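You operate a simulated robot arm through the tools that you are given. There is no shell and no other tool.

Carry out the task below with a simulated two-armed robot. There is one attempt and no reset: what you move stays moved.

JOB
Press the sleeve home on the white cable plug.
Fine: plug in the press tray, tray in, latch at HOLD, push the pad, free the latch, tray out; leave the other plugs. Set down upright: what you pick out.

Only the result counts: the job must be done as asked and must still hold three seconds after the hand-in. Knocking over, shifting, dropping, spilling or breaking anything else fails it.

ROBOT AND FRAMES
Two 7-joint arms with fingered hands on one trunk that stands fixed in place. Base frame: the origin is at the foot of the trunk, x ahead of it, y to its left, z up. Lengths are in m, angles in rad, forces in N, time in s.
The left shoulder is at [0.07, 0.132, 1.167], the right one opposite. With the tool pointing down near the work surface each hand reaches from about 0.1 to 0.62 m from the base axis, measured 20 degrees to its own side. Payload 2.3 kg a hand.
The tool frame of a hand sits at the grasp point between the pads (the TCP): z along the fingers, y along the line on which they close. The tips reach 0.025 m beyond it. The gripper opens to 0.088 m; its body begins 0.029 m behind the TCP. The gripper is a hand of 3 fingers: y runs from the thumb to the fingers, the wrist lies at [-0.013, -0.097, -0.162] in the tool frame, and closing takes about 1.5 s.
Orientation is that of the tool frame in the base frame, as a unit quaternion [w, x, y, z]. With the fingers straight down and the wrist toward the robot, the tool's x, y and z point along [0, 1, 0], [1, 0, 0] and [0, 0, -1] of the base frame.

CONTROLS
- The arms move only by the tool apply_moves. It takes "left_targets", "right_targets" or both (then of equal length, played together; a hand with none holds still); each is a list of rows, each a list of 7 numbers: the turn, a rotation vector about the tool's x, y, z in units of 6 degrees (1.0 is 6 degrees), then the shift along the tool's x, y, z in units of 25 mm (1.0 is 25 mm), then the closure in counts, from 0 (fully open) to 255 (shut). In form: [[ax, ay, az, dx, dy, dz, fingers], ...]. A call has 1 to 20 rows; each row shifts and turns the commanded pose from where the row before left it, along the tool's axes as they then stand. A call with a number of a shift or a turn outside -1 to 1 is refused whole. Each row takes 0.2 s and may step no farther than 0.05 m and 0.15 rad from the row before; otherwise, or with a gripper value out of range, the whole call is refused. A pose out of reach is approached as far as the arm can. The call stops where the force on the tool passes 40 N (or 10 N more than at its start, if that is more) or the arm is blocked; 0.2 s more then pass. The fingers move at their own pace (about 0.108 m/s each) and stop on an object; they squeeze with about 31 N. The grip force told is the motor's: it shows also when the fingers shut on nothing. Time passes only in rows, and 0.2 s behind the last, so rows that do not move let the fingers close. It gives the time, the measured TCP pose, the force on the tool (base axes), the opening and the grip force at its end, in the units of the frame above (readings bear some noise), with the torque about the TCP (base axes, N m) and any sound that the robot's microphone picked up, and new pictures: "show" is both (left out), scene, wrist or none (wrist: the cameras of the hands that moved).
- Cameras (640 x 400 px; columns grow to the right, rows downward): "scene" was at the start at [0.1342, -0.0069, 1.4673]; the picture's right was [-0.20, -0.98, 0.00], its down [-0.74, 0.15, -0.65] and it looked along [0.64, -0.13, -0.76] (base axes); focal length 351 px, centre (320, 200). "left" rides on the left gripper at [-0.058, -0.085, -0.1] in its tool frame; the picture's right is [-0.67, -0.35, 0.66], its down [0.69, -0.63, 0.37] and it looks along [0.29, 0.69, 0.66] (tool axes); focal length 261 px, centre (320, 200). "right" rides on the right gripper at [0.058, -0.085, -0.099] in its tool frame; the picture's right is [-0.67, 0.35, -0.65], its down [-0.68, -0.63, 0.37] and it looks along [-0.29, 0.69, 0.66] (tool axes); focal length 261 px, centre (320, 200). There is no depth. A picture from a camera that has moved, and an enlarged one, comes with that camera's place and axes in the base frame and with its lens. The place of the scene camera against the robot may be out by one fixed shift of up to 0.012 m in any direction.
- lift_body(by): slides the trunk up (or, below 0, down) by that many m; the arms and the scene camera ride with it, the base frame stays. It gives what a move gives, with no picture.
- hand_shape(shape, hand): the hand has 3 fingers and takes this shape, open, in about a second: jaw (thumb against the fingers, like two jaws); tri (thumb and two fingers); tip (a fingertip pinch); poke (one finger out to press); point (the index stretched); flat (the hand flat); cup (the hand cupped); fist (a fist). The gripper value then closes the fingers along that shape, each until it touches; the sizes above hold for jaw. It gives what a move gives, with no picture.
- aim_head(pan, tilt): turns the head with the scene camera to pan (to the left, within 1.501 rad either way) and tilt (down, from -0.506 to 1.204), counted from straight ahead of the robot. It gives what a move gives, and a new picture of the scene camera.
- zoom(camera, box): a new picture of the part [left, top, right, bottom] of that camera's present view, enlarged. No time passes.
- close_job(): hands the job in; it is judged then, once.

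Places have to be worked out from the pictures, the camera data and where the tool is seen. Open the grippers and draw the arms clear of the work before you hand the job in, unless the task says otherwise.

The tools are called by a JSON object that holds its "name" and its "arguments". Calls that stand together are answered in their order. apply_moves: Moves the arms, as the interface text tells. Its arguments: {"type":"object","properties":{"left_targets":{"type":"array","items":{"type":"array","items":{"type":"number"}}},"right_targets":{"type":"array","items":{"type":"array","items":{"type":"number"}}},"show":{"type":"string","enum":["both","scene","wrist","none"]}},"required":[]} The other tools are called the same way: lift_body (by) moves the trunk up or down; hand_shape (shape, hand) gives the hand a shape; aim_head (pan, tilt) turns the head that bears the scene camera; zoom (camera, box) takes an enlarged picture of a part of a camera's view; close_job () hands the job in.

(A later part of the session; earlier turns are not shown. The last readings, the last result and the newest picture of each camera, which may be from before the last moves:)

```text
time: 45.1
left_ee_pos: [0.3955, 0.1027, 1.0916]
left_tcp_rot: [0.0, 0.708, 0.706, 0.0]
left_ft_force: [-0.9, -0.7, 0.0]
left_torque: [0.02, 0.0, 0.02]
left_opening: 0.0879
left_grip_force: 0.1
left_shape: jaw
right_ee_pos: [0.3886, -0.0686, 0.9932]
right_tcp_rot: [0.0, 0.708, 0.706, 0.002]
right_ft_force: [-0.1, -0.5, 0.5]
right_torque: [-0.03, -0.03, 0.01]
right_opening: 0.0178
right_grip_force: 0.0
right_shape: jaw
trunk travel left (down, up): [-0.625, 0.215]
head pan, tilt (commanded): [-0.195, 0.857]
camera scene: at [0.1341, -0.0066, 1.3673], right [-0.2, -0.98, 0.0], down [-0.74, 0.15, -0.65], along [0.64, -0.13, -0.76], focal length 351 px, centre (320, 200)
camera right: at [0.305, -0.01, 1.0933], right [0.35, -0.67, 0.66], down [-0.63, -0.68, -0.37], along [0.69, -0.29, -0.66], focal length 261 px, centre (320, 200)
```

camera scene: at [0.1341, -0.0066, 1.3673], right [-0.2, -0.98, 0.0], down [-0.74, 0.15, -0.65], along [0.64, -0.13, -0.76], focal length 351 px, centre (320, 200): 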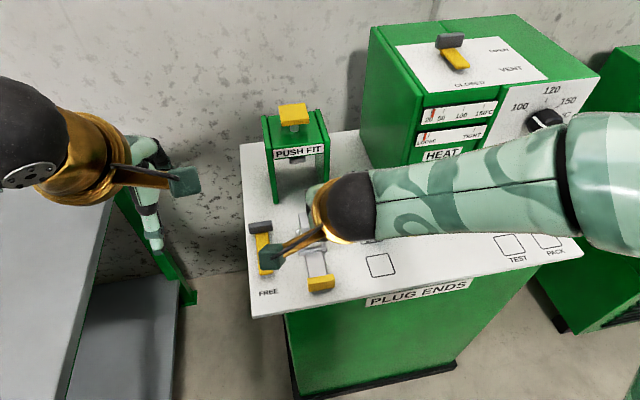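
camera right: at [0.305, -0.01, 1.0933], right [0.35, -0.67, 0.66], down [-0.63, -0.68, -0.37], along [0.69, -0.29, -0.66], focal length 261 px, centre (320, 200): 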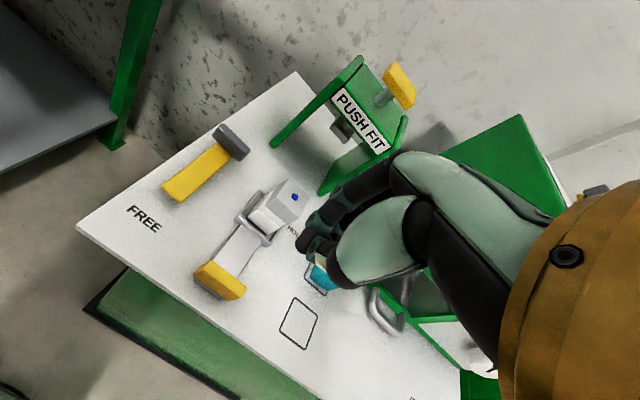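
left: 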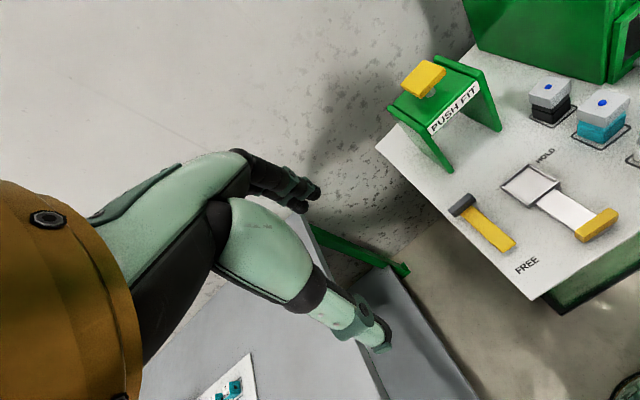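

The hand is upright now at (0.389,-0.069,0.993). I'll zoom in on the handle to place the grip.

{"name": "zoom", "arguments": {"camera": "right", "box": [160, 160, 340, 320]}}

{"name": "zoom", "arguments": {"camera": "left", "box": [470, 100, 640, 240]}}

{"name": "zoom", "arguments": {"camera": "scene", "box": [240, 200, 360, 310]}}

```text
2.50 times, centred on (250, 240) of right
camera zoom: at [0.305, -0.01, 1.0933], right [0.35, -0.67, 0.66], down [-0.63, -0.68, -0.37], along [0.69, -0.29, -0.66], focal length 652 px, centre (495, 100)
```

zoom: 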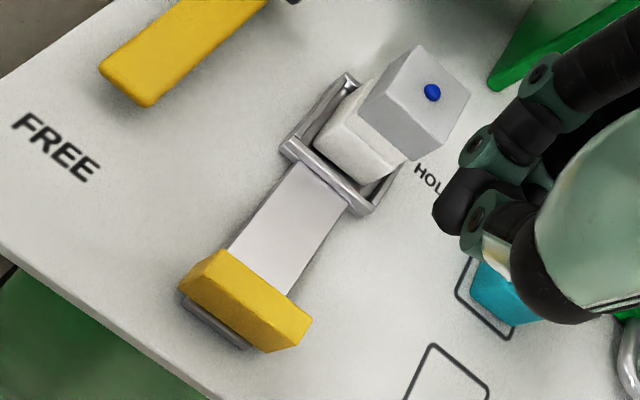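

```text
2.86 times, centred on (555, 170) of left
camera zoom: at [0.3102, 0.0457, 1.1928], right [-0.35, -0.67, -0.66], down [-0.63, 0.69, -0.37], along [0.69, 0.28, -0.66], focal length 745 px, centre (-351, 286)
```

zoom: 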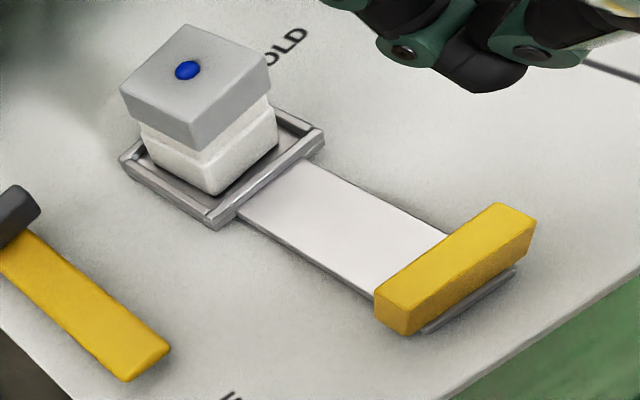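

```text
3.64 times, centred on (300, 255) of scene
camera zoom: at [0.1341, -0.0066, 1.3673], right [-0.2, -0.98, 0.0], down [-0.74, 0.15, -0.65], along [0.64, -0.13, -0.76], focal length 1278 px, centre (393, 0)
```

zoom: 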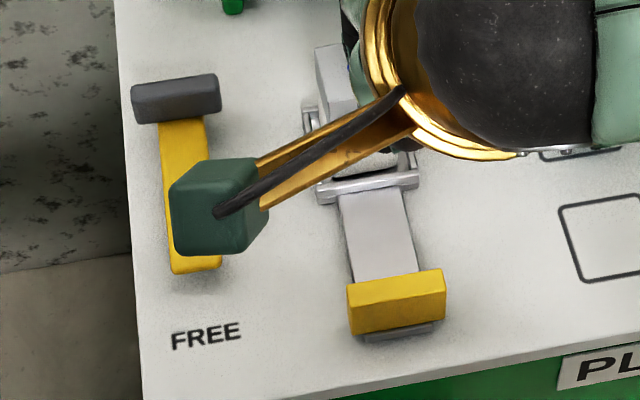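

The handle centre is about (0.389,-0.068), right below the hand. I'll lower to z≈0.872 with the fingers partly open around it.

{"name": "apply_moves", "arguments": {"right_targets": [[0, 0, 0, 0, 0, 0.9, 100], [0, 0, 0, 0, 0, 0.9, 100], [0, 0, 0, 0, 0, 0.9, 100], [0, 0, 0, 0, 0, 0.7, 100], [0, 0, 0, 0, 0, 0.6, 100], [0, 0, 0, 0, 0, 0.4, 100], [0, 0, 0, 0, 0, 0.4, 100], [0, 0, 0, 0, 0, 0, 100]], "show": "both"}}

{"name": "zoom", "arguments": {"camera": "left", "box": [470, 100, 640, 240]}}

{"name": "zoom", "arguments": {"camera": "right", "box": [220, 160, 400, 320]}}

```text
time: 46.9
left_ee_pos: [0.3951, 0.1025, 1.092]
left_tcp_rot: [0.0, 0.708, 0.706, 0.0]
left_ft_force: [1.3, 0.9, -0.2]
left_torque: [0.0, -0.01, 0.01]
left_opening: 0.0878
left_grip_force: 0.2
left_shape: jaw
right_ee_pos: [0.3895, -0.0685, 0.8733]
right_tcp_rot: [0.0, 0.708, 0.706, 0.002]
right_ft_force: [-0.1, 0.4, 0.9]
right_torque: [0.0, 0.03, 0.01]
right_opening: 0.0529
right_grip_force: 0.1
right_shape: jaw
trunk travel left (down, up): [-0.625, 0.215]
head pan, tilt (commanded): [-0.195, 0.857]
camera scene: at [0.1341, -0.0067, 1.3673], right [-0.2, -0.98, 0.0], down [-0.74, 0.15, -0.65], along [0.64, -0.13, -0.76], focal length 351 px, centre (320, 200)
camera right: at [0.3036, -0.0097, 0.9727], right [0.35, -0.67, 0.66], down [-0.63, -0.68, -0.37], along [0.69, -0.29, -0.66], focal length 261 px, centre (320, 200)
```

scene: 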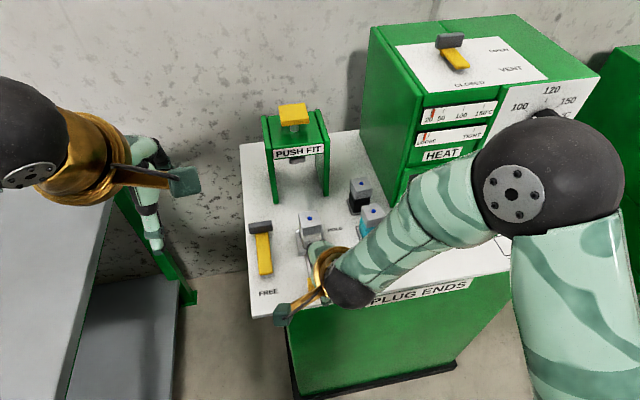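
right: 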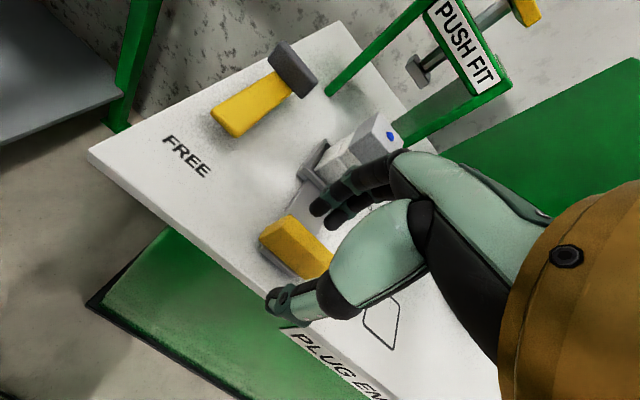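

```text
2.86 times, centred on (555, 170) of left
camera zoom: at [0.3102, 0.0455, 1.1928], right [-0.35, -0.67, -0.66], down [-0.63, 0.69, -0.37], along [0.69, 0.28, -0.66], focal length 745 px, centre (-351, 286)
```

zoom: 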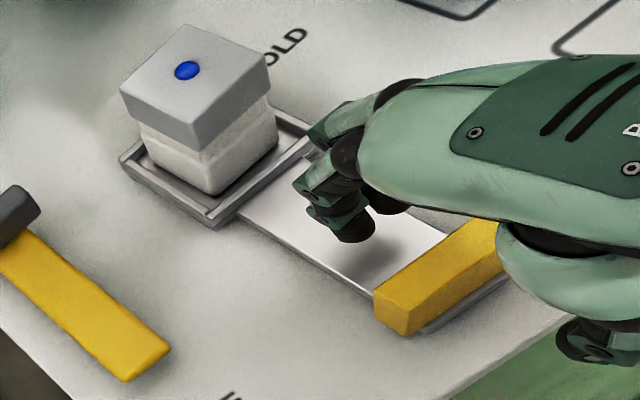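

```text
2.50 times, centred on (310, 240) of right
camera zoom: at [0.3036, -0.0097, 0.9727], right [0.35, -0.67, 0.66], down [-0.63, -0.68, -0.37], along [0.69, -0.29, -0.66], focal length 652 px, centre (345, 100)
```

zoom: 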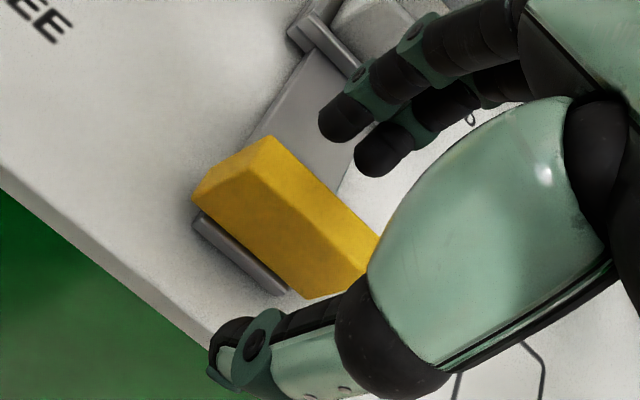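

Thumb in front and fingers behind the handle. I'll close to a loose cage around it rather than squeezing.

{"name": "apply_moves", "arguments": {"right_targets": [[0, 0, 0, 0, 0, 0, 140], [0, 0, 0, 0, 0, 0, 175], [0, 0, 0, 0, 0, 0, 175], [0, 0, 0, 0, 0, 0, 175], [0, 0, 0, 0, 0, 0, 175]], "show": "none"}}

{"name": "zoom", "arguments": {"camera": "right", "box": [220, 160, 400, 320]}}

{"name": "zoom", "arguments": {"camera": "left", "box": [470, 100, 640, 240]}}

```text
time: 48.1
left_ee_pos: [0.3952, 0.1037, 1.093]
left_tcp_rot: [0.0, 0.708, 0.707, 0.0]
left_ft_force: [-0.5, -0.5, -0.6]
left_torque: [0.0, -0.02, 0.0]
left_opening: 0.0876
left_grip_force: 0.1
left_shape: jaw
right_ee_pos: [0.3892, -0.0683, 0.8729]
right_tcp_rot: [0.0, 0.707, 0.707, 0.0]
right_ft_force: [-0.4, 1.1, 0.2]
right_torque: [0.01, -0.01, 0.03]
right_opening: 0.028
right_grip_force: 0.1
right_shape: jaw
trunk travel left (down, up): [-0.625, 0.215]
head pan, tilt (commanded): [-0.195, 0.857]
```

```text
2.50 times, centred on (310, 240) of right
camera zoom: at [0.3037, -0.0097, 0.9729], right [0.35, -0.67, 0.66], down [-0.63, -0.68, -0.37], along [0.69, -0.29, -0.66], focal length 652 px, centre (345, 100)
```

zoom: 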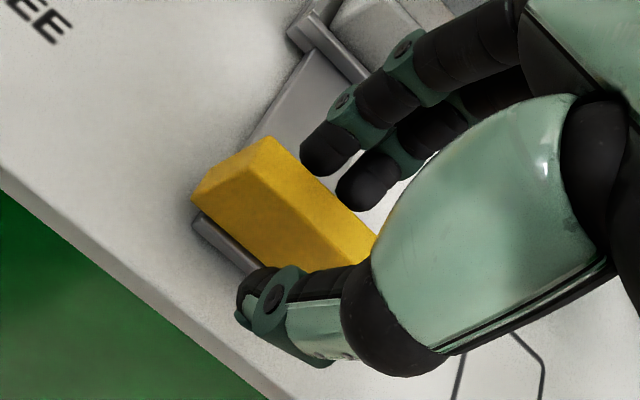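

```text
2.86 times, centred on (555, 170) of left
camera zoom: at [0.3103, 0.0455, 1.1927], right [-0.35, -0.67, -0.66], down [-0.63, 0.69, -0.37], along [0.69, 0.28, -0.66], focal length 745 px, centre (-351, 286)
```

zoom: 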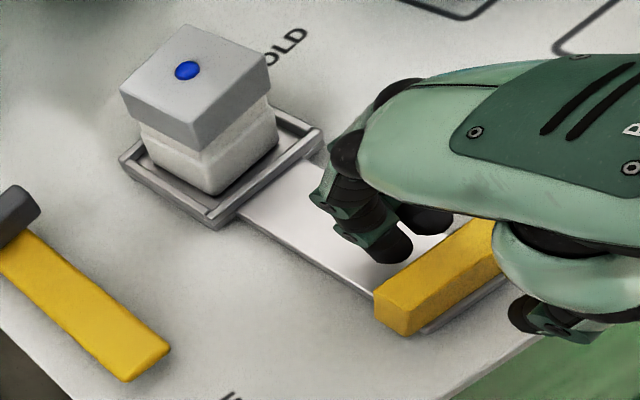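

The handle is caged without contact. I'll now push the tray forward (tool +y = base +x), slowly at first.

{"name": "apply_moves", "arguments": {"right_targets": [[0, 0, 0, 0, 0.2, 0, 175], [0, 0, 0, 0, 0.2, 0, 175], [0, 0, 0, 0, 0.2, 0, 175], [0, 0, 0, 0, 0.2, 0, 175], [0, 0, 0, 0, 0.2, 0, 175], [0, 0, 0, 0, 0.2, 0, 175], [0, 0, 0, 0, 0.2, 0, 175], [0, 0, 0, 0, 0, 0, 175]], "show": "both"}}

{"name": "zoom", "arguments": {"camera": "left", "box": [430, 60, 640, 240]}}

```text
time: 49.9
left_ee_pos: [0.395, 0.1031, 1.0924]
left_tcp_rot: [0.0, 0.708, 0.706, 0.0]
left_ft_force: [-0.1, 0.5, -0.5]
left_torque: [0.02, 0.01, 0.0]
left_opening: 0.0879
left_grip_force: 0.1
left_shape: jaw
right_ee_pos: [0.424, -0.0685, 0.8733]
right_tcp_rot: [0.0, 0.708, 0.706, 0.0]
right_ft_force: [-0.4, -1.4, 0.3]
right_torque: [0.01, 0.01, -0.02]
right_opening: 0.0281
right_grip_force: 0.1
right_shape: jaw
trunk travel left (down, up): [-0.625, 0.215]
head pan, tilt (commanded): [-0.195, 0.857]
camera scene: at [0.134, -0.0069, 1.3673], right [-0.2, -0.98, 0.0], down [-0.74, 0.15, -0.65], along [0.64, -0.13, -0.76], focal length 351 px, centre (320, 200)
camera right: at [0.3394, -0.0094, 0.9734], right [0.35, -0.67, 0.66], down [-0.63, -0.68, -0.37], along [0.69, -0.29, -0.66], focal length 261 px, centre (320, 200)
```

scene: 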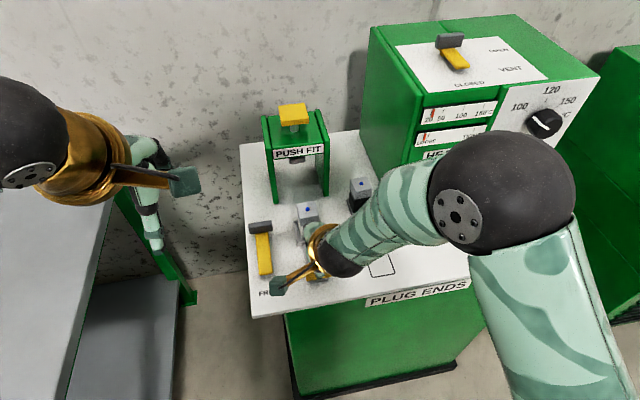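
right: 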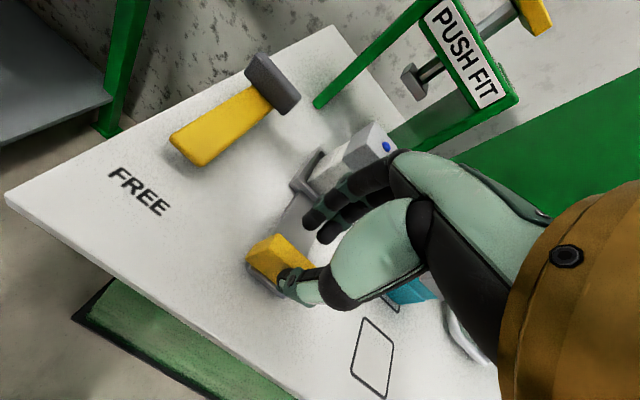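

```text
2.22 times, centred on (535, 150) of left
camera zoom: at [0.3101, 0.0454, 1.1928], right [-0.35, -0.67, -0.66], down [-0.63, 0.69, -0.37], along [0.69, 0.28, -0.66], focal length 579 px, centre (-158, 311)
```

zoom: 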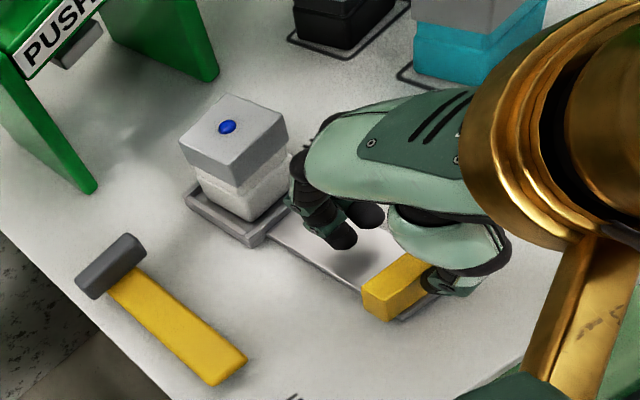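

The tray slides smoothly with the plug upright (plug now at x≈0.512). I'll keep pushing until the hand reaches about x=0.50, then re-grip for the last part so my knuckles stay clear of the press.

{"name": "apply_moves", "arguments": {"right_targets": [[0, 0, 0, 0, 0.25, 0, 175], [0, 0, 0, 0, 0.25, 0, 175], [0, 0, 0, 0, 0.25, 0, 175], [0, 0, 0, 0, 0.25, 0, 175], [0, 0, 0, 0, 0.25, 0, 175], [0, 0, 0, 0, 0.25, 0, 175], [0, 0, 0, 0, 0.25, 0, 175], [0, 0, 0, 0, 0.25, 0, 175], [0, 0, 0, 0, 0.25, 0, 175], [0, 0, 0, 0, 0.25, 0, 175], [0, 0, 0, 0, 0, 0, 175]], "show": "both"}}

{"name": "zoom", "arguments": {"camera": "left", "box": [400, 40, 610, 220]}}

{"name": "zoom", "arguments": {"camera": "scene", "box": [240, 120, 380, 280]}}

```text
time: 52.3
left_ee_pos: [0.3954, 0.1023, 1.0922]
left_tcp_rot: [-0.001, 0.708, 0.706, 0.0]
left_ft_force: [-0.9, -0.5, 0.5]
left_torque: [-0.03, 0.04, 0.0]
left_opening: 0.0875
left_grip_force: 0.1
left_shape: jaw
right_ee_pos: [0.4852, -0.0677, 0.8745]
right_tcp_rot: [0.004, 0.707, 0.707, 0.006]
right_ft_force: [-0.4, 0.4, -0.3]
right_torque: [-0.04, -0.02, 0.02]
right_opening: 0.028
right_grip_force: 0.1
right_shape: jaw
trunk travel left (down, up): [-0.625, 0.215]
head pan, tilt (commanded): [-0.195, 0.857]
camera scene: at [0.134, -0.0066, 1.3673], right [-0.2, -0.98, 0.0], down [-0.74, 0.15, -0.65], along [0.64, -0.13, -0.76], focal length 351 px, centre (320, 200)
camera right: at [0.3989, -0.0098, 0.9726], right [0.34, -0.67, 0.66], down [-0.62, -0.69, -0.38], along [0.7, -0.28, -0.65], focal length 261 px, centre (320, 200)
```

scene: 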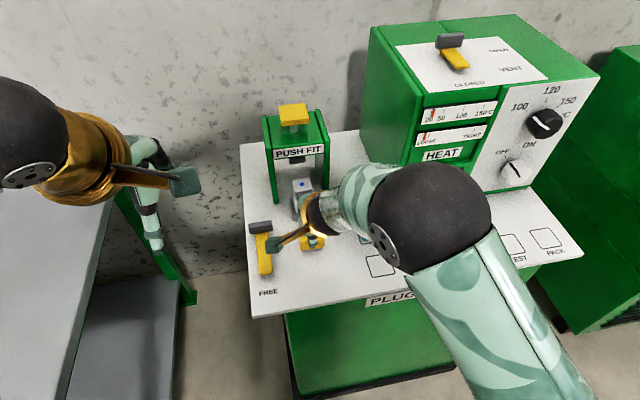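
right: 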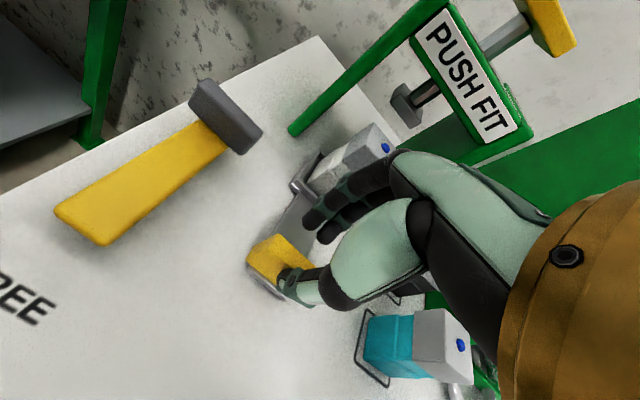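

```text
2.22 times, centred on (505, 130) of left
camera zoom: at [0.3102, 0.0456, 1.1928], right [-0.35, -0.67, -0.66], down [-0.63, 0.69, -0.37], along [0.69, 0.28, -0.66], focal length 579 px, centre (-91, 356)
```

zoom: 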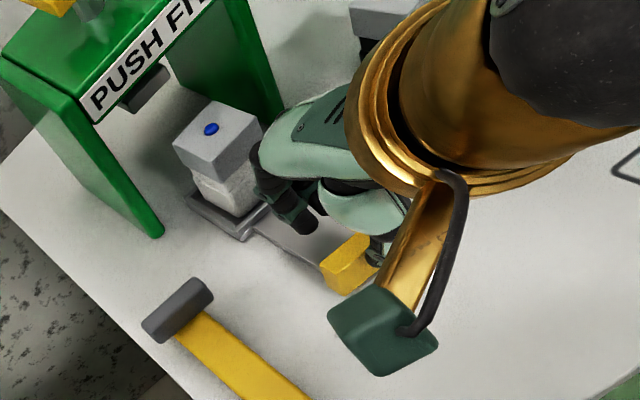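

```text
2.50 times, centred on (310, 200) of scene
camera zoom: at [0.134, -0.0066, 1.3673], right [-0.2, -0.98, 0.0], down [-0.74, 0.15, -0.65], along [0.64, -0.13, -0.76], focal length 878 px, centre (345, 200)
```

zoom: 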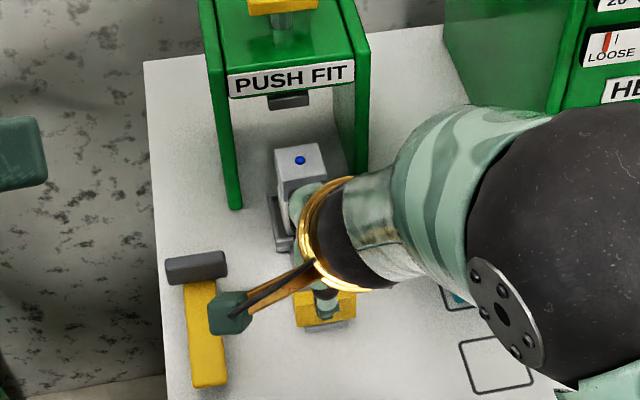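

The plug is now at x≈0.575, with about 6 cm to go. I'll centre the cage so it isn't touching, rise straight up, and reposition with closed fingers in front of the handle for the final push.

{"name": "apply_moves", "arguments": {"right_targets": [[0, 0, 0, 0, -0.2, 0, 175], [0, 0, 0, 0, 0, 0, 165], [0, 0, 0, 0, 0, -0.3, 165], [0, 0, 0, 0, 0, -0.5, 165], [0, 0, 0, 0, 0, -0.7, 165], [0, 0, 0, 0, 0, -0.5, 165], [0, 0, 0, 0, 0, 0, 165]], "show": "both"}}

{"name": "zoom", "arguments": {"camera": "left", "box": [400, 40, 610, 220]}}

```text
time: 53.9
left_ee_pos: [0.3947, 0.1036, 1.0925]
left_tcp_rot: [0.0, 0.707, 0.707, 0.0]
left_ft_force: [-0.7, -0.6, 0.6]
left_torque: [-0.01, -0.01, 0.03]
left_opening: 0.0877
left_grip_force: 0.0
left_shape: jaw
right_ee_pos: [0.4822, -0.0686, 0.9234]
right_tcp_rot: [0.0, 0.708, 0.706, 0.0]
right_ft_force: [-0.2, -0.8, 0.0]
right_torque: [0.04, -0.01, 0.03]
right_opening: 0.0306
right_grip_force: 0.0
right_shape: jaw
trunk travel left (down, up): [-0.625, 0.215]
head pan, tilt (commanded): [-0.195, 0.857]
camera scene: at [0.1344, -0.0066, 1.3673], right [-0.2, -0.98, 0.0], down [-0.74, 0.15, -0.65], along [0.64, -0.13, -0.76], focal length 351 px, centre (320, 200)
camera right: at [0.3965, -0.0101, 1.0234], right [0.35, -0.67, 0.66], down [-0.63, -0.68, -0.37], along [0.69, -0.29, -0.66], focal length 261 px, centre (320, 200)
```

scene: 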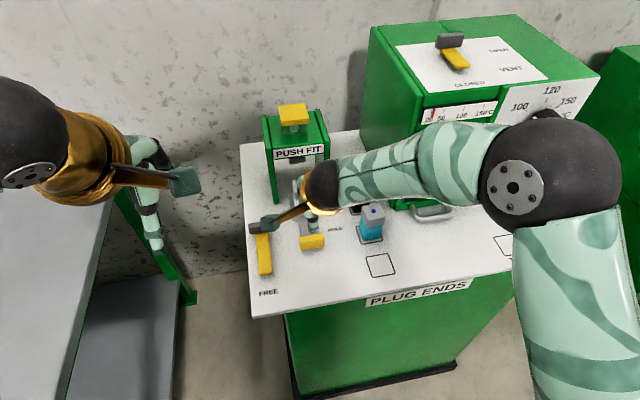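
right: 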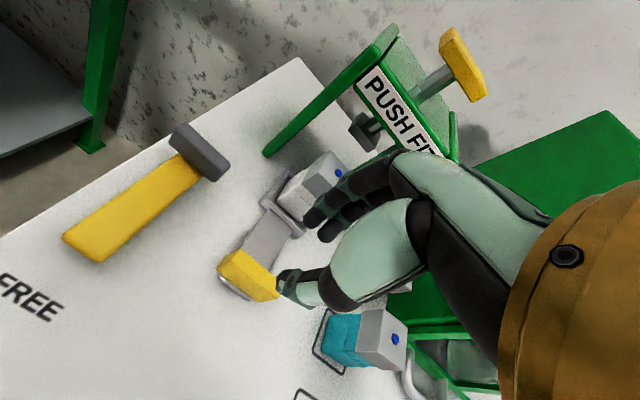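

```text
2.22 times, centred on (505, 130) of left
camera zoom: at [0.3105, 0.0456, 1.1927], right [-0.35, -0.67, -0.66], down [-0.63, 0.69, -0.37], along [0.69, 0.28, -0.66], focal length 579 px, centre (-91, 356)
```

zoom: 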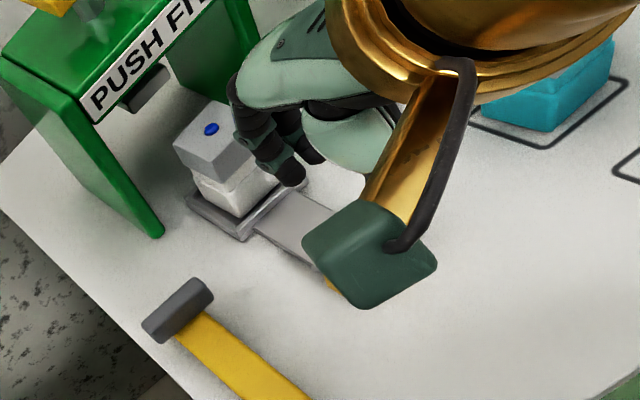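

The tray handle front is now at about x=0.47. I'll move back to x≈0.435, close the fingers, and lower in front of it.

{"name": "apply_moves", "arguments": {"right_targets": [[0, 0, 0, 0, -0.5, -0.2, 165], [0, 0, 0, 0, -0.7, 0, 200], [0, 0, 0, 0, -0.7, 0, 255], [0, 0, 0, 0, 0, 0, 255], [0, 0, 0, 0, 0, 0, 255], [0, 0, 0, 0, 0, 0, 255]], "show": "none"}}

{"name": "apply_moves", "arguments": {"right_targets": [[0, 0, 0, 0, 0, 0.6, 255], [0, 0, 0, 0, 0, 0.6, 255], [0, 0, 0, 0, 0, 0.6, 255], [0, 0, 0, 0, 0, 0.5, 255], [0, 0, 0, 0, 0, 0, 255]], "show": "both"}}

{"name": "zoom", "arguments": {"camera": "right", "box": [220, 160, 400, 320]}}

```text
time: 55.3
left_ee_pos: [0.3959, 0.104, 1.0925]
left_tcp_rot: [0.0, 0.707, 0.707, 0.0]
left_ft_force: [0.2, -0.2, 0.4]
left_torque: [0.01, 0.02, 0.02]
left_opening: 0.0878
left_grip_force: 0.0
left_shape: jaw
right_ee_pos: [0.433, -0.0685, 0.9279]
right_tcp_rot: [0.0, 0.708, 0.706, 0.0]
right_ft_force: [-0.8, 0.2, -0.1]
right_torque: [-0.03, 0.04, -0.02]
right_opening: 0.0002
right_grip_force: 31.0
right_shape: jaw
trunk travel left (down, up): [-0.625, 0.215]
head pan, tilt (commanded): [-0.195, 0.857]
```

```text
time: 56.5
left_ee_pos: [0.395, 0.103, 1.0933]
left_tcp_rot: [0.0, 0.708, 0.706, 0.0]
left_ft_force: [0.1, 0.7, 0.5]
left_torque: [0.01, 0.0, 0.02]
left_opening: 0.0877
left_grip_force: 0.0
left_shape: jaw
right_ee_pos: [0.4348, -0.0695, 0.8722]
right_tcp_rot: [0.001, 0.708, 0.707, 0.001]
right_ft_force: [0.1, 0.2, -0.6]
right_torque: [0.01, 0.01, -0.03]
right_opening: 0.0
right_grip_force: 30.4
right_shape: jaw
trunk travel left (down, up): [-0.625, 0.215]
head pan, tilt (commanded): [-0.195, 0.857]
camera scene: at [0.1341, -0.0067, 1.3673], right [-0.2, -0.98, 0.0], down [-0.74, 0.15, -0.65], along [0.64, -0.13, -0.76], focal length 351 px, centre (320, 200)
camera right: at [0.3494, -0.0107, 0.9709], right [0.35, -0.67, 0.66], down [-0.63, -0.68, -0.37], along [0.69, -0.29, -0.66], focal length 261 px, centre (320, 200)
```

scene: 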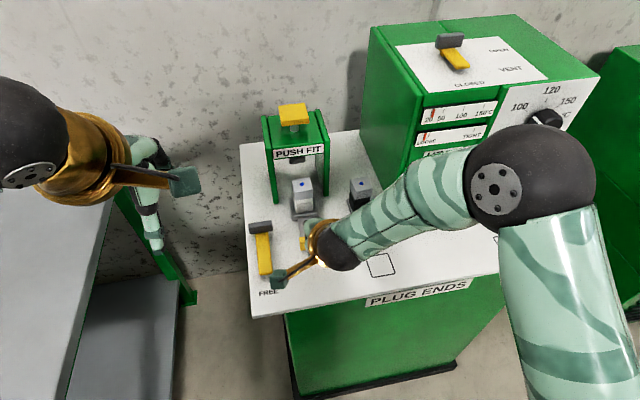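
right: 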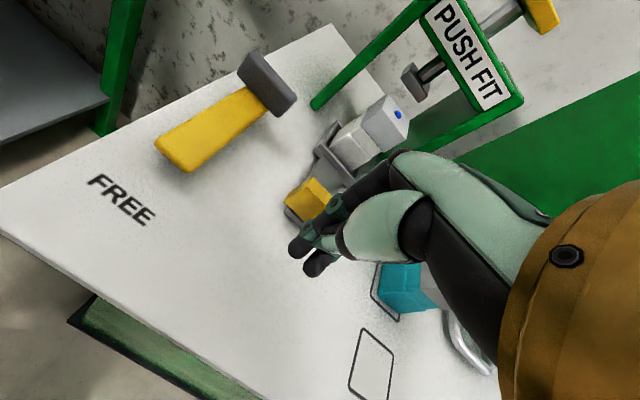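

```text
2.50 times, centred on (310, 240) of right
camera zoom: at [0.3494, -0.0107, 0.9709], right [0.35, -0.67, 0.66], down [-0.63, -0.68, -0.37], along [0.69, -0.29, -0.66], focal length 652 px, centre (345, 100)
```

zoom: 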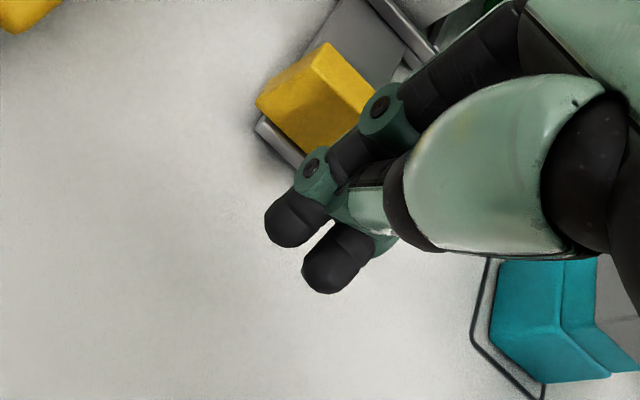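

Closed fingers are in front of the handle. I'll lower a few mm and push forward in small steps.

{"name": "apply_moves", "arguments": {"right_targets": [[0, 0, 0, 0, 0, 0.22, 255], [0, 0, 0, 0, 0.25, 0, 255], [0, 0, 0, 0, 0.25, 0, 255], [0, 0, 0, 0, 0.25, 0, 255], [0, 0, 0, 0, 0.25, 0, 255], [0, 0, 0, 0, 0.25, 0, 255], [0, 0, 0, 0, 0.25, 0, 255], [0, 0, 0, 0, 0.25, 0, 255], [0, 0, 0, 0, 0, 0, 255]], "show": "both"}}

{"name": "zoom", "arguments": {"camera": "left", "box": [400, 40, 610, 220]}}

{"name": "zoom", "arguments": {"camera": "right", "box": [220, 60, 460, 280]}}

```text
time: 58.5
left_ee_pos: [0.396, 0.1029, 1.0923]
left_tcp_rot: [0.0, 0.707, 0.707, 0.0]
left_ft_force: [0.3, -0.2, -0.3]
left_torque: [0.01, 0.01, 0.0]
left_opening: 0.0874
left_grip_force: 0.1
left_shape: jaw
right_ee_pos: [0.4776, -0.0678, 0.8657]
right_tcp_rot: [-0.001, 0.708, 0.707, 0.0]
right_ft_force: [-0.5, 0.3, 0.5]
right_torque: [0.01, -0.02, 0.01]
right_opening: 0.0
right_grip_force: 31.0
right_shape: jaw
trunk travel left (down, up): [-0.625, 0.215]
head pan, tilt (commanded): [-0.195, 0.857]
camera scene: at [0.134, -0.0069, 1.3673], right [-0.2, -0.98, 0.0], down [-0.74, 0.15, -0.65], along [0.64, -0.13, -0.76], focal length 351 px, centre (320, 200)
camera right: at [0.3924, -0.0093, 0.9655], right [0.35, -0.67, 0.66], down [-0.63, -0.68, -0.37], along [0.69, -0.29, -0.66], focal length 261 px, centre (320, 200)
```

scene: 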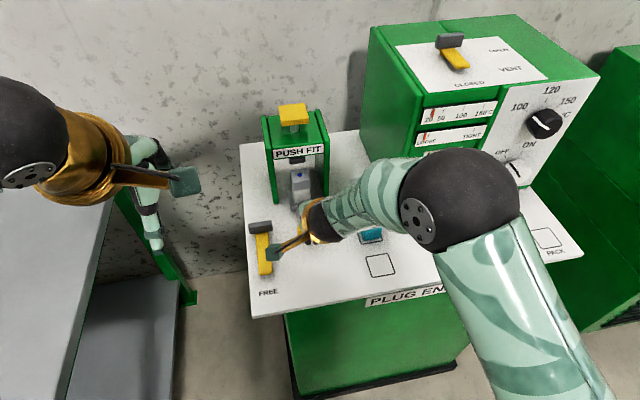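
right: 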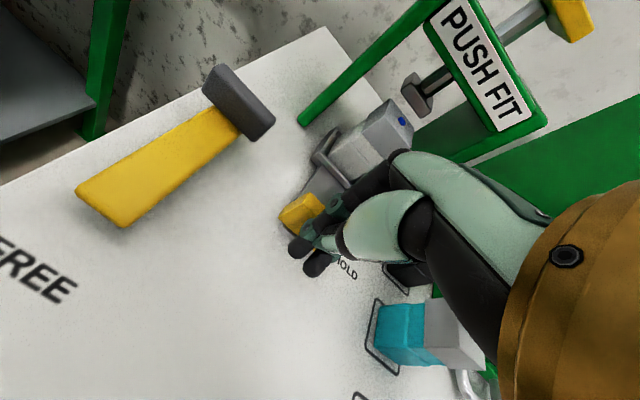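

```text
2.22 times, centred on (505, 130) of left
camera zoom: at [0.3101, 0.0454, 1.1928], right [-0.35, -0.67, -0.66], down [-0.63, 0.69, -0.37], along [0.69, 0.28, -0.66], focal length 579 px, centre (-91, 356)
```

zoom: 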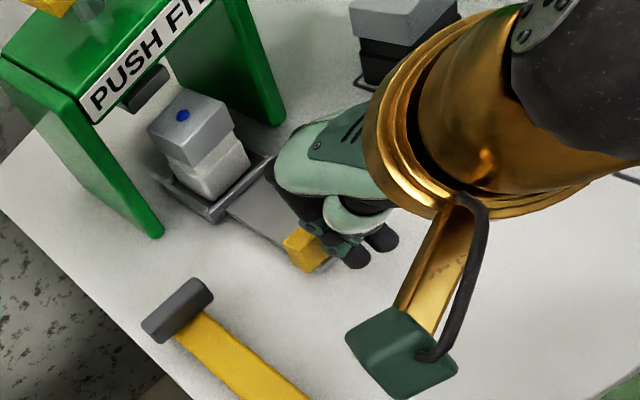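

```text
1.82 times, centred on (340, 170) of right
camera zoom: at [0.3924, -0.0093, 0.9655], right [0.35, -0.67, 0.66], down [-0.63, -0.68, -0.37], along [0.69, -0.29, -0.66], focal length 474 px, centre (284, 254)
```

zoom: 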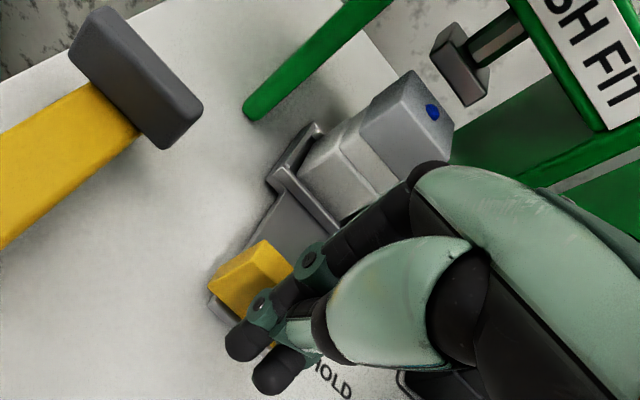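

The tray is advancing with the plug at x≈0.599. I'll continue pushing toward the stop in small steps.

{"name": "apply_moves", "arguments": {"right_targets": [[0, 0, 0, 0, 0.2, 0, 255], [0, 0, 0, 0, 0.2, 0, 255], [0, 0, 0, 0, 0.2, 0, 255], [0, 0, 0, 0, 0.2, 0, 255], [0, 0, 0, 0, 0.2, 0, 255], [0, 0, 0, 0, 0.2, 0, 255], [0, 0, 0, 0, 0, 0, 255]], "show": "both"}}

{"name": "zoom", "arguments": {"camera": "left", "box": [400, 40, 610, 220]}}

{"name": "zoom", "arguments": {"camera": "right", "box": [220, 60, 460, 280]}}

```text
time: 60.1
left_ee_pos: [0.3948, 0.1039, 1.0935]
left_tcp_rot: [0.0, 0.707, 0.707, 0.0]
left_ft_force: [0.7, 0.2, 0.7]
left_torque: [0.01, -0.02, 0.01]
left_opening: 0.0876
left_grip_force: 0.2
left_shape: jaw
right_ee_pos: [0.5075, -0.0696, 0.8656]
right_tcp_rot: [0.001, 0.708, 0.706, 0.0]
right_ft_force: [-1.0, -0.3, -0.6]
right_torque: [-0.02, -0.01, 0.01]
right_opening: 0.0
right_grip_force: 30.9
right_shape: jaw
trunk travel left (down, up): [-0.625, 0.215]
head pan, tilt (commanded): [-0.195, 0.857]
camera scene: at [0.134, -0.0065, 1.3673], right [-0.2, -0.98, 0.0], down [-0.74, 0.15, -0.65], along [0.64, -0.13, -0.76], focal length 351 px, centre (320, 200)
camera right: at [0.4224, -0.0099, 0.9649], right [0.35, -0.67, 0.66], down [-0.63, -0.68, -0.37], along [0.69, -0.29, -0.66], focal length 261 px, centre (320, 200)
```

scene: 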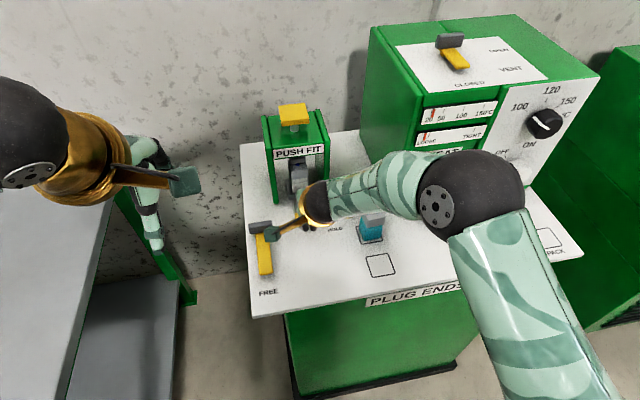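
right: 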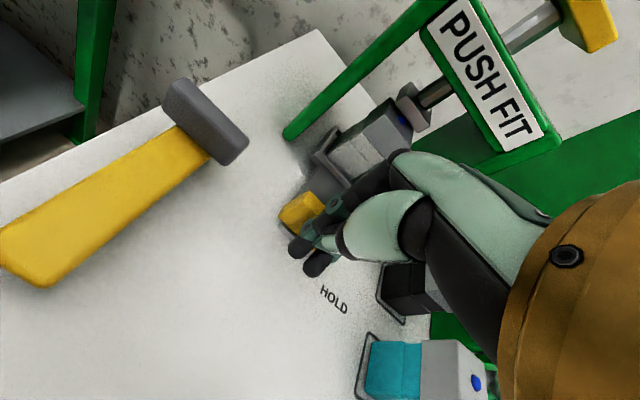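

```text
2.22 times, centred on (505, 130) of left
camera zoom: at [0.3101, 0.0457, 1.1928], right [-0.35, -0.67, -0.66], down [-0.63, 0.69, -0.37], along [0.69, 0.28, -0.66], focal length 579 px, centre (-91, 356)
```

zoom: 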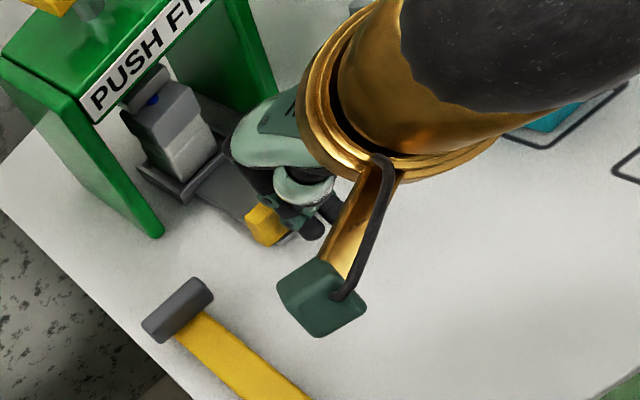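

```text
1.82 times, centred on (340, 170) of right
camera zoom: at [0.4224, -0.0099, 0.9649], right [0.35, -0.67, 0.66], down [-0.63, -0.68, -0.37], along [0.69, -0.29, -0.66], focal length 474 px, centre (284, 254)
```

zoom: 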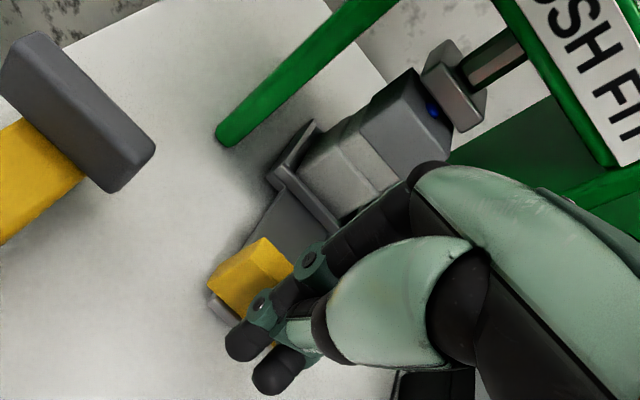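

The plug is now going beneath the ram. I'll push on in 3 mm steps to find the stop.

{"name": "apply_moves", "arguments": {"right_targets": [[0, 0, 0, 0, 0.12, 0, 255], [0, 0, 0, 0, 0.12, 0, 255], [0, 0, 0, 0, 0.12, 0, 255], [0, 0, 0, 0, 0.12, 0, 255], [0, 0, 0, 0, 0, 0, 255]], "show": "none"}}

{"name": "zoom", "arguments": {"camera": "left", "box": [400, 40, 610, 220]}}

{"name": "zoom", "arguments": {"camera": "right", "box": [220, 60, 460, 280]}}

```text
time: 61.3
left_ee_pos: [0.3959, 0.1034, 1.0937]
left_tcp_rot: [0.0, 0.708, 0.707, 0.0]
left_ft_force: [0.5, 0.0, 0.1]
left_torque: [0.0, -0.03, 0.05]
left_opening: 0.0875
left_grip_force: 0.0
left_shape: jaw
right_ee_pos: [0.5208, -0.0688, 0.8655]
right_tcp_rot: [0.0, 0.708, 0.706, 0.001]
right_ft_force: [0.3, -0.9, -0.1]
right_torque: [-0.02, -0.04, 0.02]
right_opening: 0.0
right_grip_force: 30.9
right_shape: jaw
trunk travel left (down, up): [-0.625, 0.215]
head pan, tilt (commanded): [-0.195, 0.857]
```

```text
2.22 times, centred on (505, 130) of left
camera zoom: at [0.3103, 0.0456, 1.1927], right [-0.35, -0.67, -0.66], down [-0.63, 0.69, -0.37], along [0.69, 0.28, -0.66], focal length 579 px, centre (-91, 356)
```

zoom: 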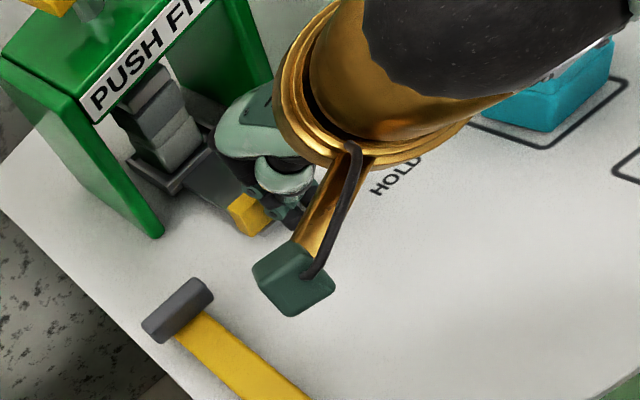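

```text
1.82 times, centred on (340, 170) of right
camera zoom: at [0.4344, -0.0103, 0.9648], right [0.35, -0.67, 0.66], down [-0.63, -0.68, -0.37], along [0.69, -0.29, -0.66], focal length 474 px, centre (284, 254)
```

zoom: 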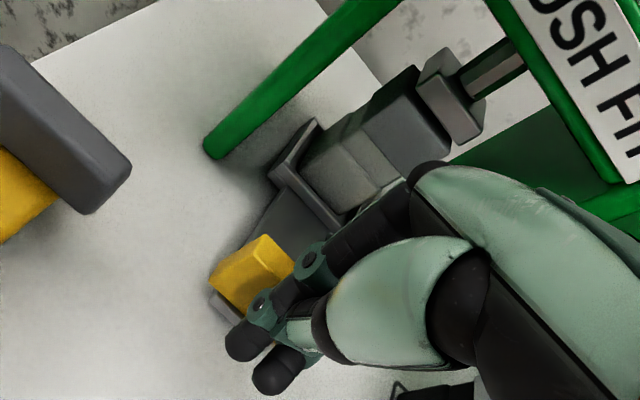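

There is no stop yet, and the plug is nearly centred under the ram. I'll push further in 2 mm steps, watching the force.

{"name": "apply_moves", "arguments": {"right_targets": [[0, 0, 0, 0, 0.08, 0, 255], [0, 0, 0, 0, 0.08, 0, 255], [0, 0, 0, 0, 0.08, 0, 255], [0, 0, 0, 0, 0, 0, 255]], "show": "none"}}

{"name": "zoom", "arguments": {"camera": "left", "box": [420, 40, 540, 140]}}

{"name": "zoom", "arguments": {"camera": "right", "box": [220, 60, 460, 280]}}

```text
time: 62.3
left_ee_pos: [0.3935, 0.1027, 1.094]
left_tcp_rot: [0.0, 0.708, 0.706, 0.0]
left_ft_force: [-0.8, -0.5, -0.1]
left_torque: [0.02, 0.03, 0.03]
left_opening: 0.0877
left_grip_force: 0.0
left_shape: jaw
right_ee_pos: [0.5239, -0.0696, 0.867]
right_tcp_rot: [0.001, 0.709, 0.705, 0.002]
right_ft_force: [-7.3, -1.4, -0.1]
right_torque: [0.0, 0.12, -0.02]
right_opening: 0.0
right_grip_force: 30.8
right_shape: jaw
trunk travel left (down, up): [-0.625, 0.215]
head pan, tilt (commanded): [-0.195, 0.857]
```

```text
4.00 times, centred on (480, 90) of left
camera zoom: at [0.3079, 0.0455, 1.1934], right [-0.35, -0.67, -0.66], down [-0.63, 0.69, -0.37], along [0.7, 0.28, -0.66], focal length 1043 px, centre (-320, 640)
```

zoom: 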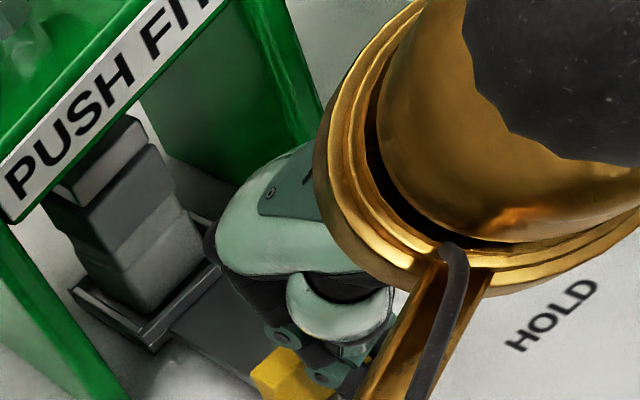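

```text
1.82 times, centred on (340, 170) of right
camera zoom: at [0.4383, -0.0102, 0.966], right [0.34, -0.67, 0.66], down [-0.63, -0.68, -0.37], along [0.7, -0.29, -0.66], focal length 474 px, centre (284, 254)
```

zoom: 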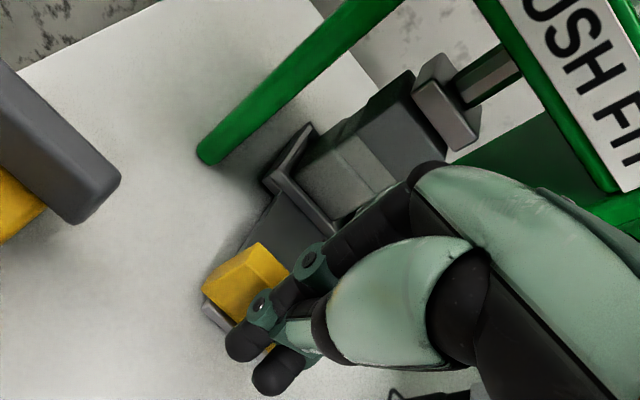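

A −7 N resistance shows the tray reached its stop at TCP x≈0.524. I'll back off and lift away so I can inspect.

{"name": "apply_moves", "arguments": {"right_targets": [[0, 0, 0, 0, -0.3, 0, 255], [0, 0, 0, 0, -0.6, 0, 255], [0, 0, 0, 0, -0.6, -0.4, 255], [0, 0, 0, -0.3, -0.5, -0.8, 255], [0, 0, 0, -0.6, -0.4, -0.8, 255], [0, 0, 0, -0.8, -0.4, -0.7, 255], [0, 0, 0, -0.8, -0.4, -0.6, 255], [0, 0, 0, -0.8, -0.4, -0.3, 255], [0, 0, 0, 0, 0, 0, 255]], "show": "both"}}

{"name": "zoom", "arguments": {"camera": "left", "box": [400, 40, 610, 220]}}

{"name": "zoom", "arguments": {"camera": "scene", "box": [230, 90, 380, 290]}}

```text
time: 64.3
left_ee_pos: [0.3957, 0.1034, 1.0924]
left_tcp_rot: [0.0, 0.708, 0.706, 0.0]
left_ft_force: [0.7, 0.2, -0.1]
left_torque: [0.0, -0.01, 0.02]
left_opening: 0.0878
left_grip_force: 0.1
left_shape: jaw
right_ee_pos: [0.4367, -0.1524, 0.9552]
right_tcp_rot: [0.0, 0.708, 0.706, 0.0]
right_ft_force: [-0.7, 0.8, 0.3]
right_torque: [-0.02, 0.0, 0.01]
right_opening: 0.0002
right_grip_force: 30.3
right_shape: jaw
trunk travel left (down, up): [-0.625, 0.215]
head pan, tilt (commanded): [-0.195, 0.857]
camera scene: at [0.1346, -0.0064, 1.3672], right [-0.2, -0.98, 0.0], down [-0.74, 0.15, -0.65], along [0.64, -0.13, -0.76], focal length 351 px, centre (320, 200)
camera right: at [0.3503, -0.0932, 1.0556], right [0.35, -0.67, 0.66], down [-0.63, -0.68, -0.37], along [0.69, -0.29, -0.66], focal length 261 px, centre (320, 200)
```

scene: 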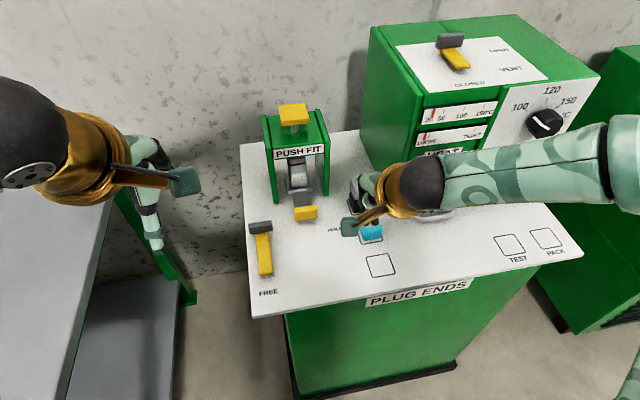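
right: 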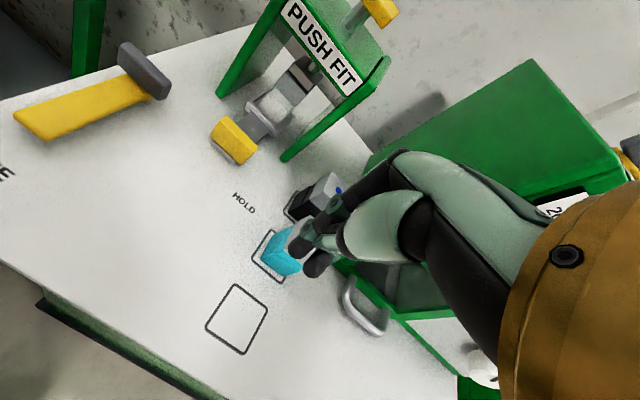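

```text
2.22 times, centred on (505, 130) of left
camera zoom: at [0.3106, 0.0458, 1.1926], right [-0.35, -0.67, -0.65], down [-0.63, 0.69, -0.37], along [0.69, 0.28, -0.66], focal length 579 px, centre (-91, 356)
```

zoom: 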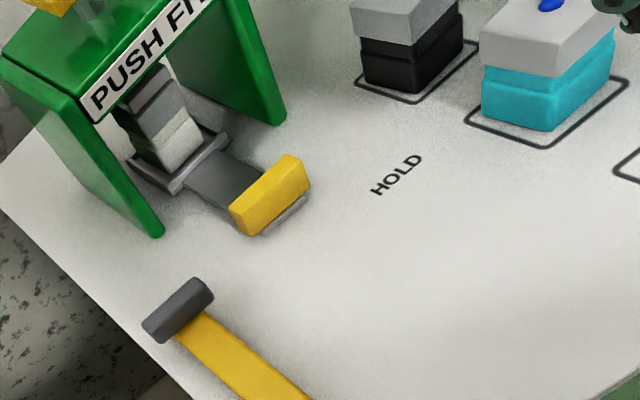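

```text
2.00 times, centred on (305, 190) of scene
camera zoom: at [0.1346, -0.0064, 1.3672], right [-0.2, -0.98, 0.0], down [-0.74, 0.15, -0.65], along [0.64, -0.13, -0.76], focal length 703 px, centre (350, 220)
```

zoom: 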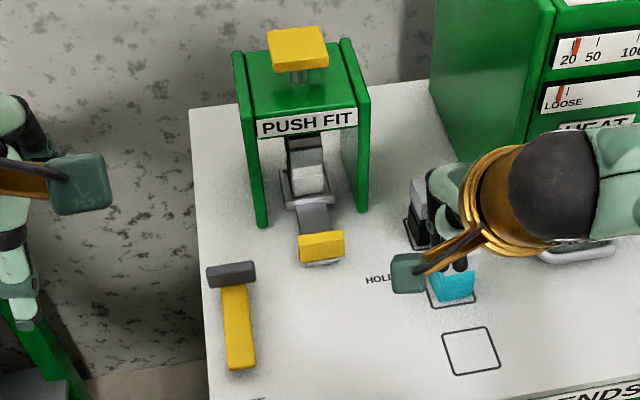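

The tray is fully in with the plug under the ram. The latch hub is at about (0.522,0.019,0.851), and its handle points toward the robot (FREE) with the tip at about (0.431,0.014). I'll give the left hand the "poke" shape for working the lever and see how the finger sits.

{"name": "hand_shape", "arguments": {"hand": "left", "shape": "poke"}}

{"name": "zoom", "arguments": {"camera": "left", "box": [0, 0, 640, 400]}}

{"name": "zoom", "arguments": {"camera": "scene", "box": [0, 60, 260, 320]}}

```text
time: 65.2
left_ee_pos: [0.3951, 0.1047, 1.0924]
left_tcp_rot: [-0.001, 0.708, 0.707, 0.0]
left_ft_force: [0.3, -0.7, 0.1]
left_torque: [0.0, 0.0, -0.02]
left_opening: 0.0
left_grip_force: 0.0
left_shape: poke
right_ee_pos: [0.4363, -0.152, 0.9564]
right_tcp_rot: [0.001, 0.708, 0.706, 0.001]
right_ft_force: [-0.6, -0.3, 0.6]
right_torque: [0.01, -0.03, -0.04]
right_opening: 0.0
right_grip_force: 31.2
right_shape: jaw
trunk travel left (down, up): [-0.625, 0.215]
head pan, tilt (commanded): [-0.195, 0.857]
```

```text
1.00 times, centred on (320, 200) of left (not enlarged: the box is as wide or as high as the picture)
camera zoom: at [0.3103, 0.0454, 1.1928], right [-0.35, -0.67, -0.66], down [-0.63, 0.69, -0.37], along [0.69, 0.28, -0.66], focal length 261 px, centre (320, 200)
```

zoom: 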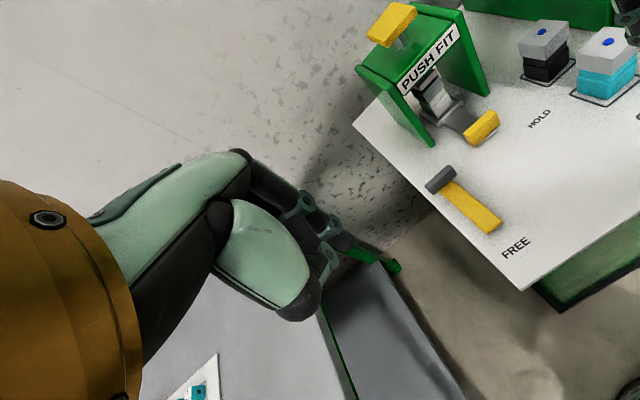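

```text
1.54 times, centred on (130, 190) of scene
camera zoom: at [0.1342, -0.0069, 1.3673], right [-0.2, -0.98, 0.0], down [-0.74, 0.15, -0.65], along [0.64, -0.13, -0.76], focal length 540 px, centre (612, 215)
```

zoom: 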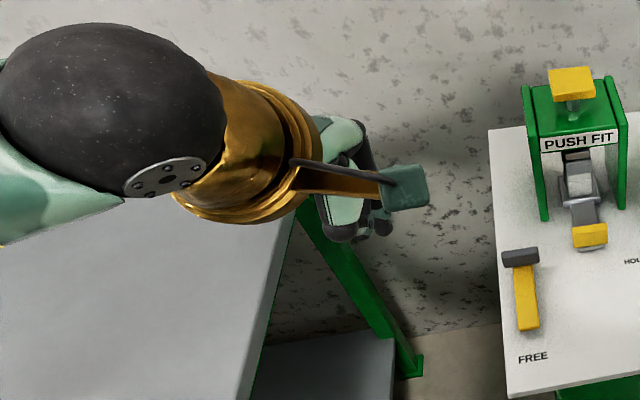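

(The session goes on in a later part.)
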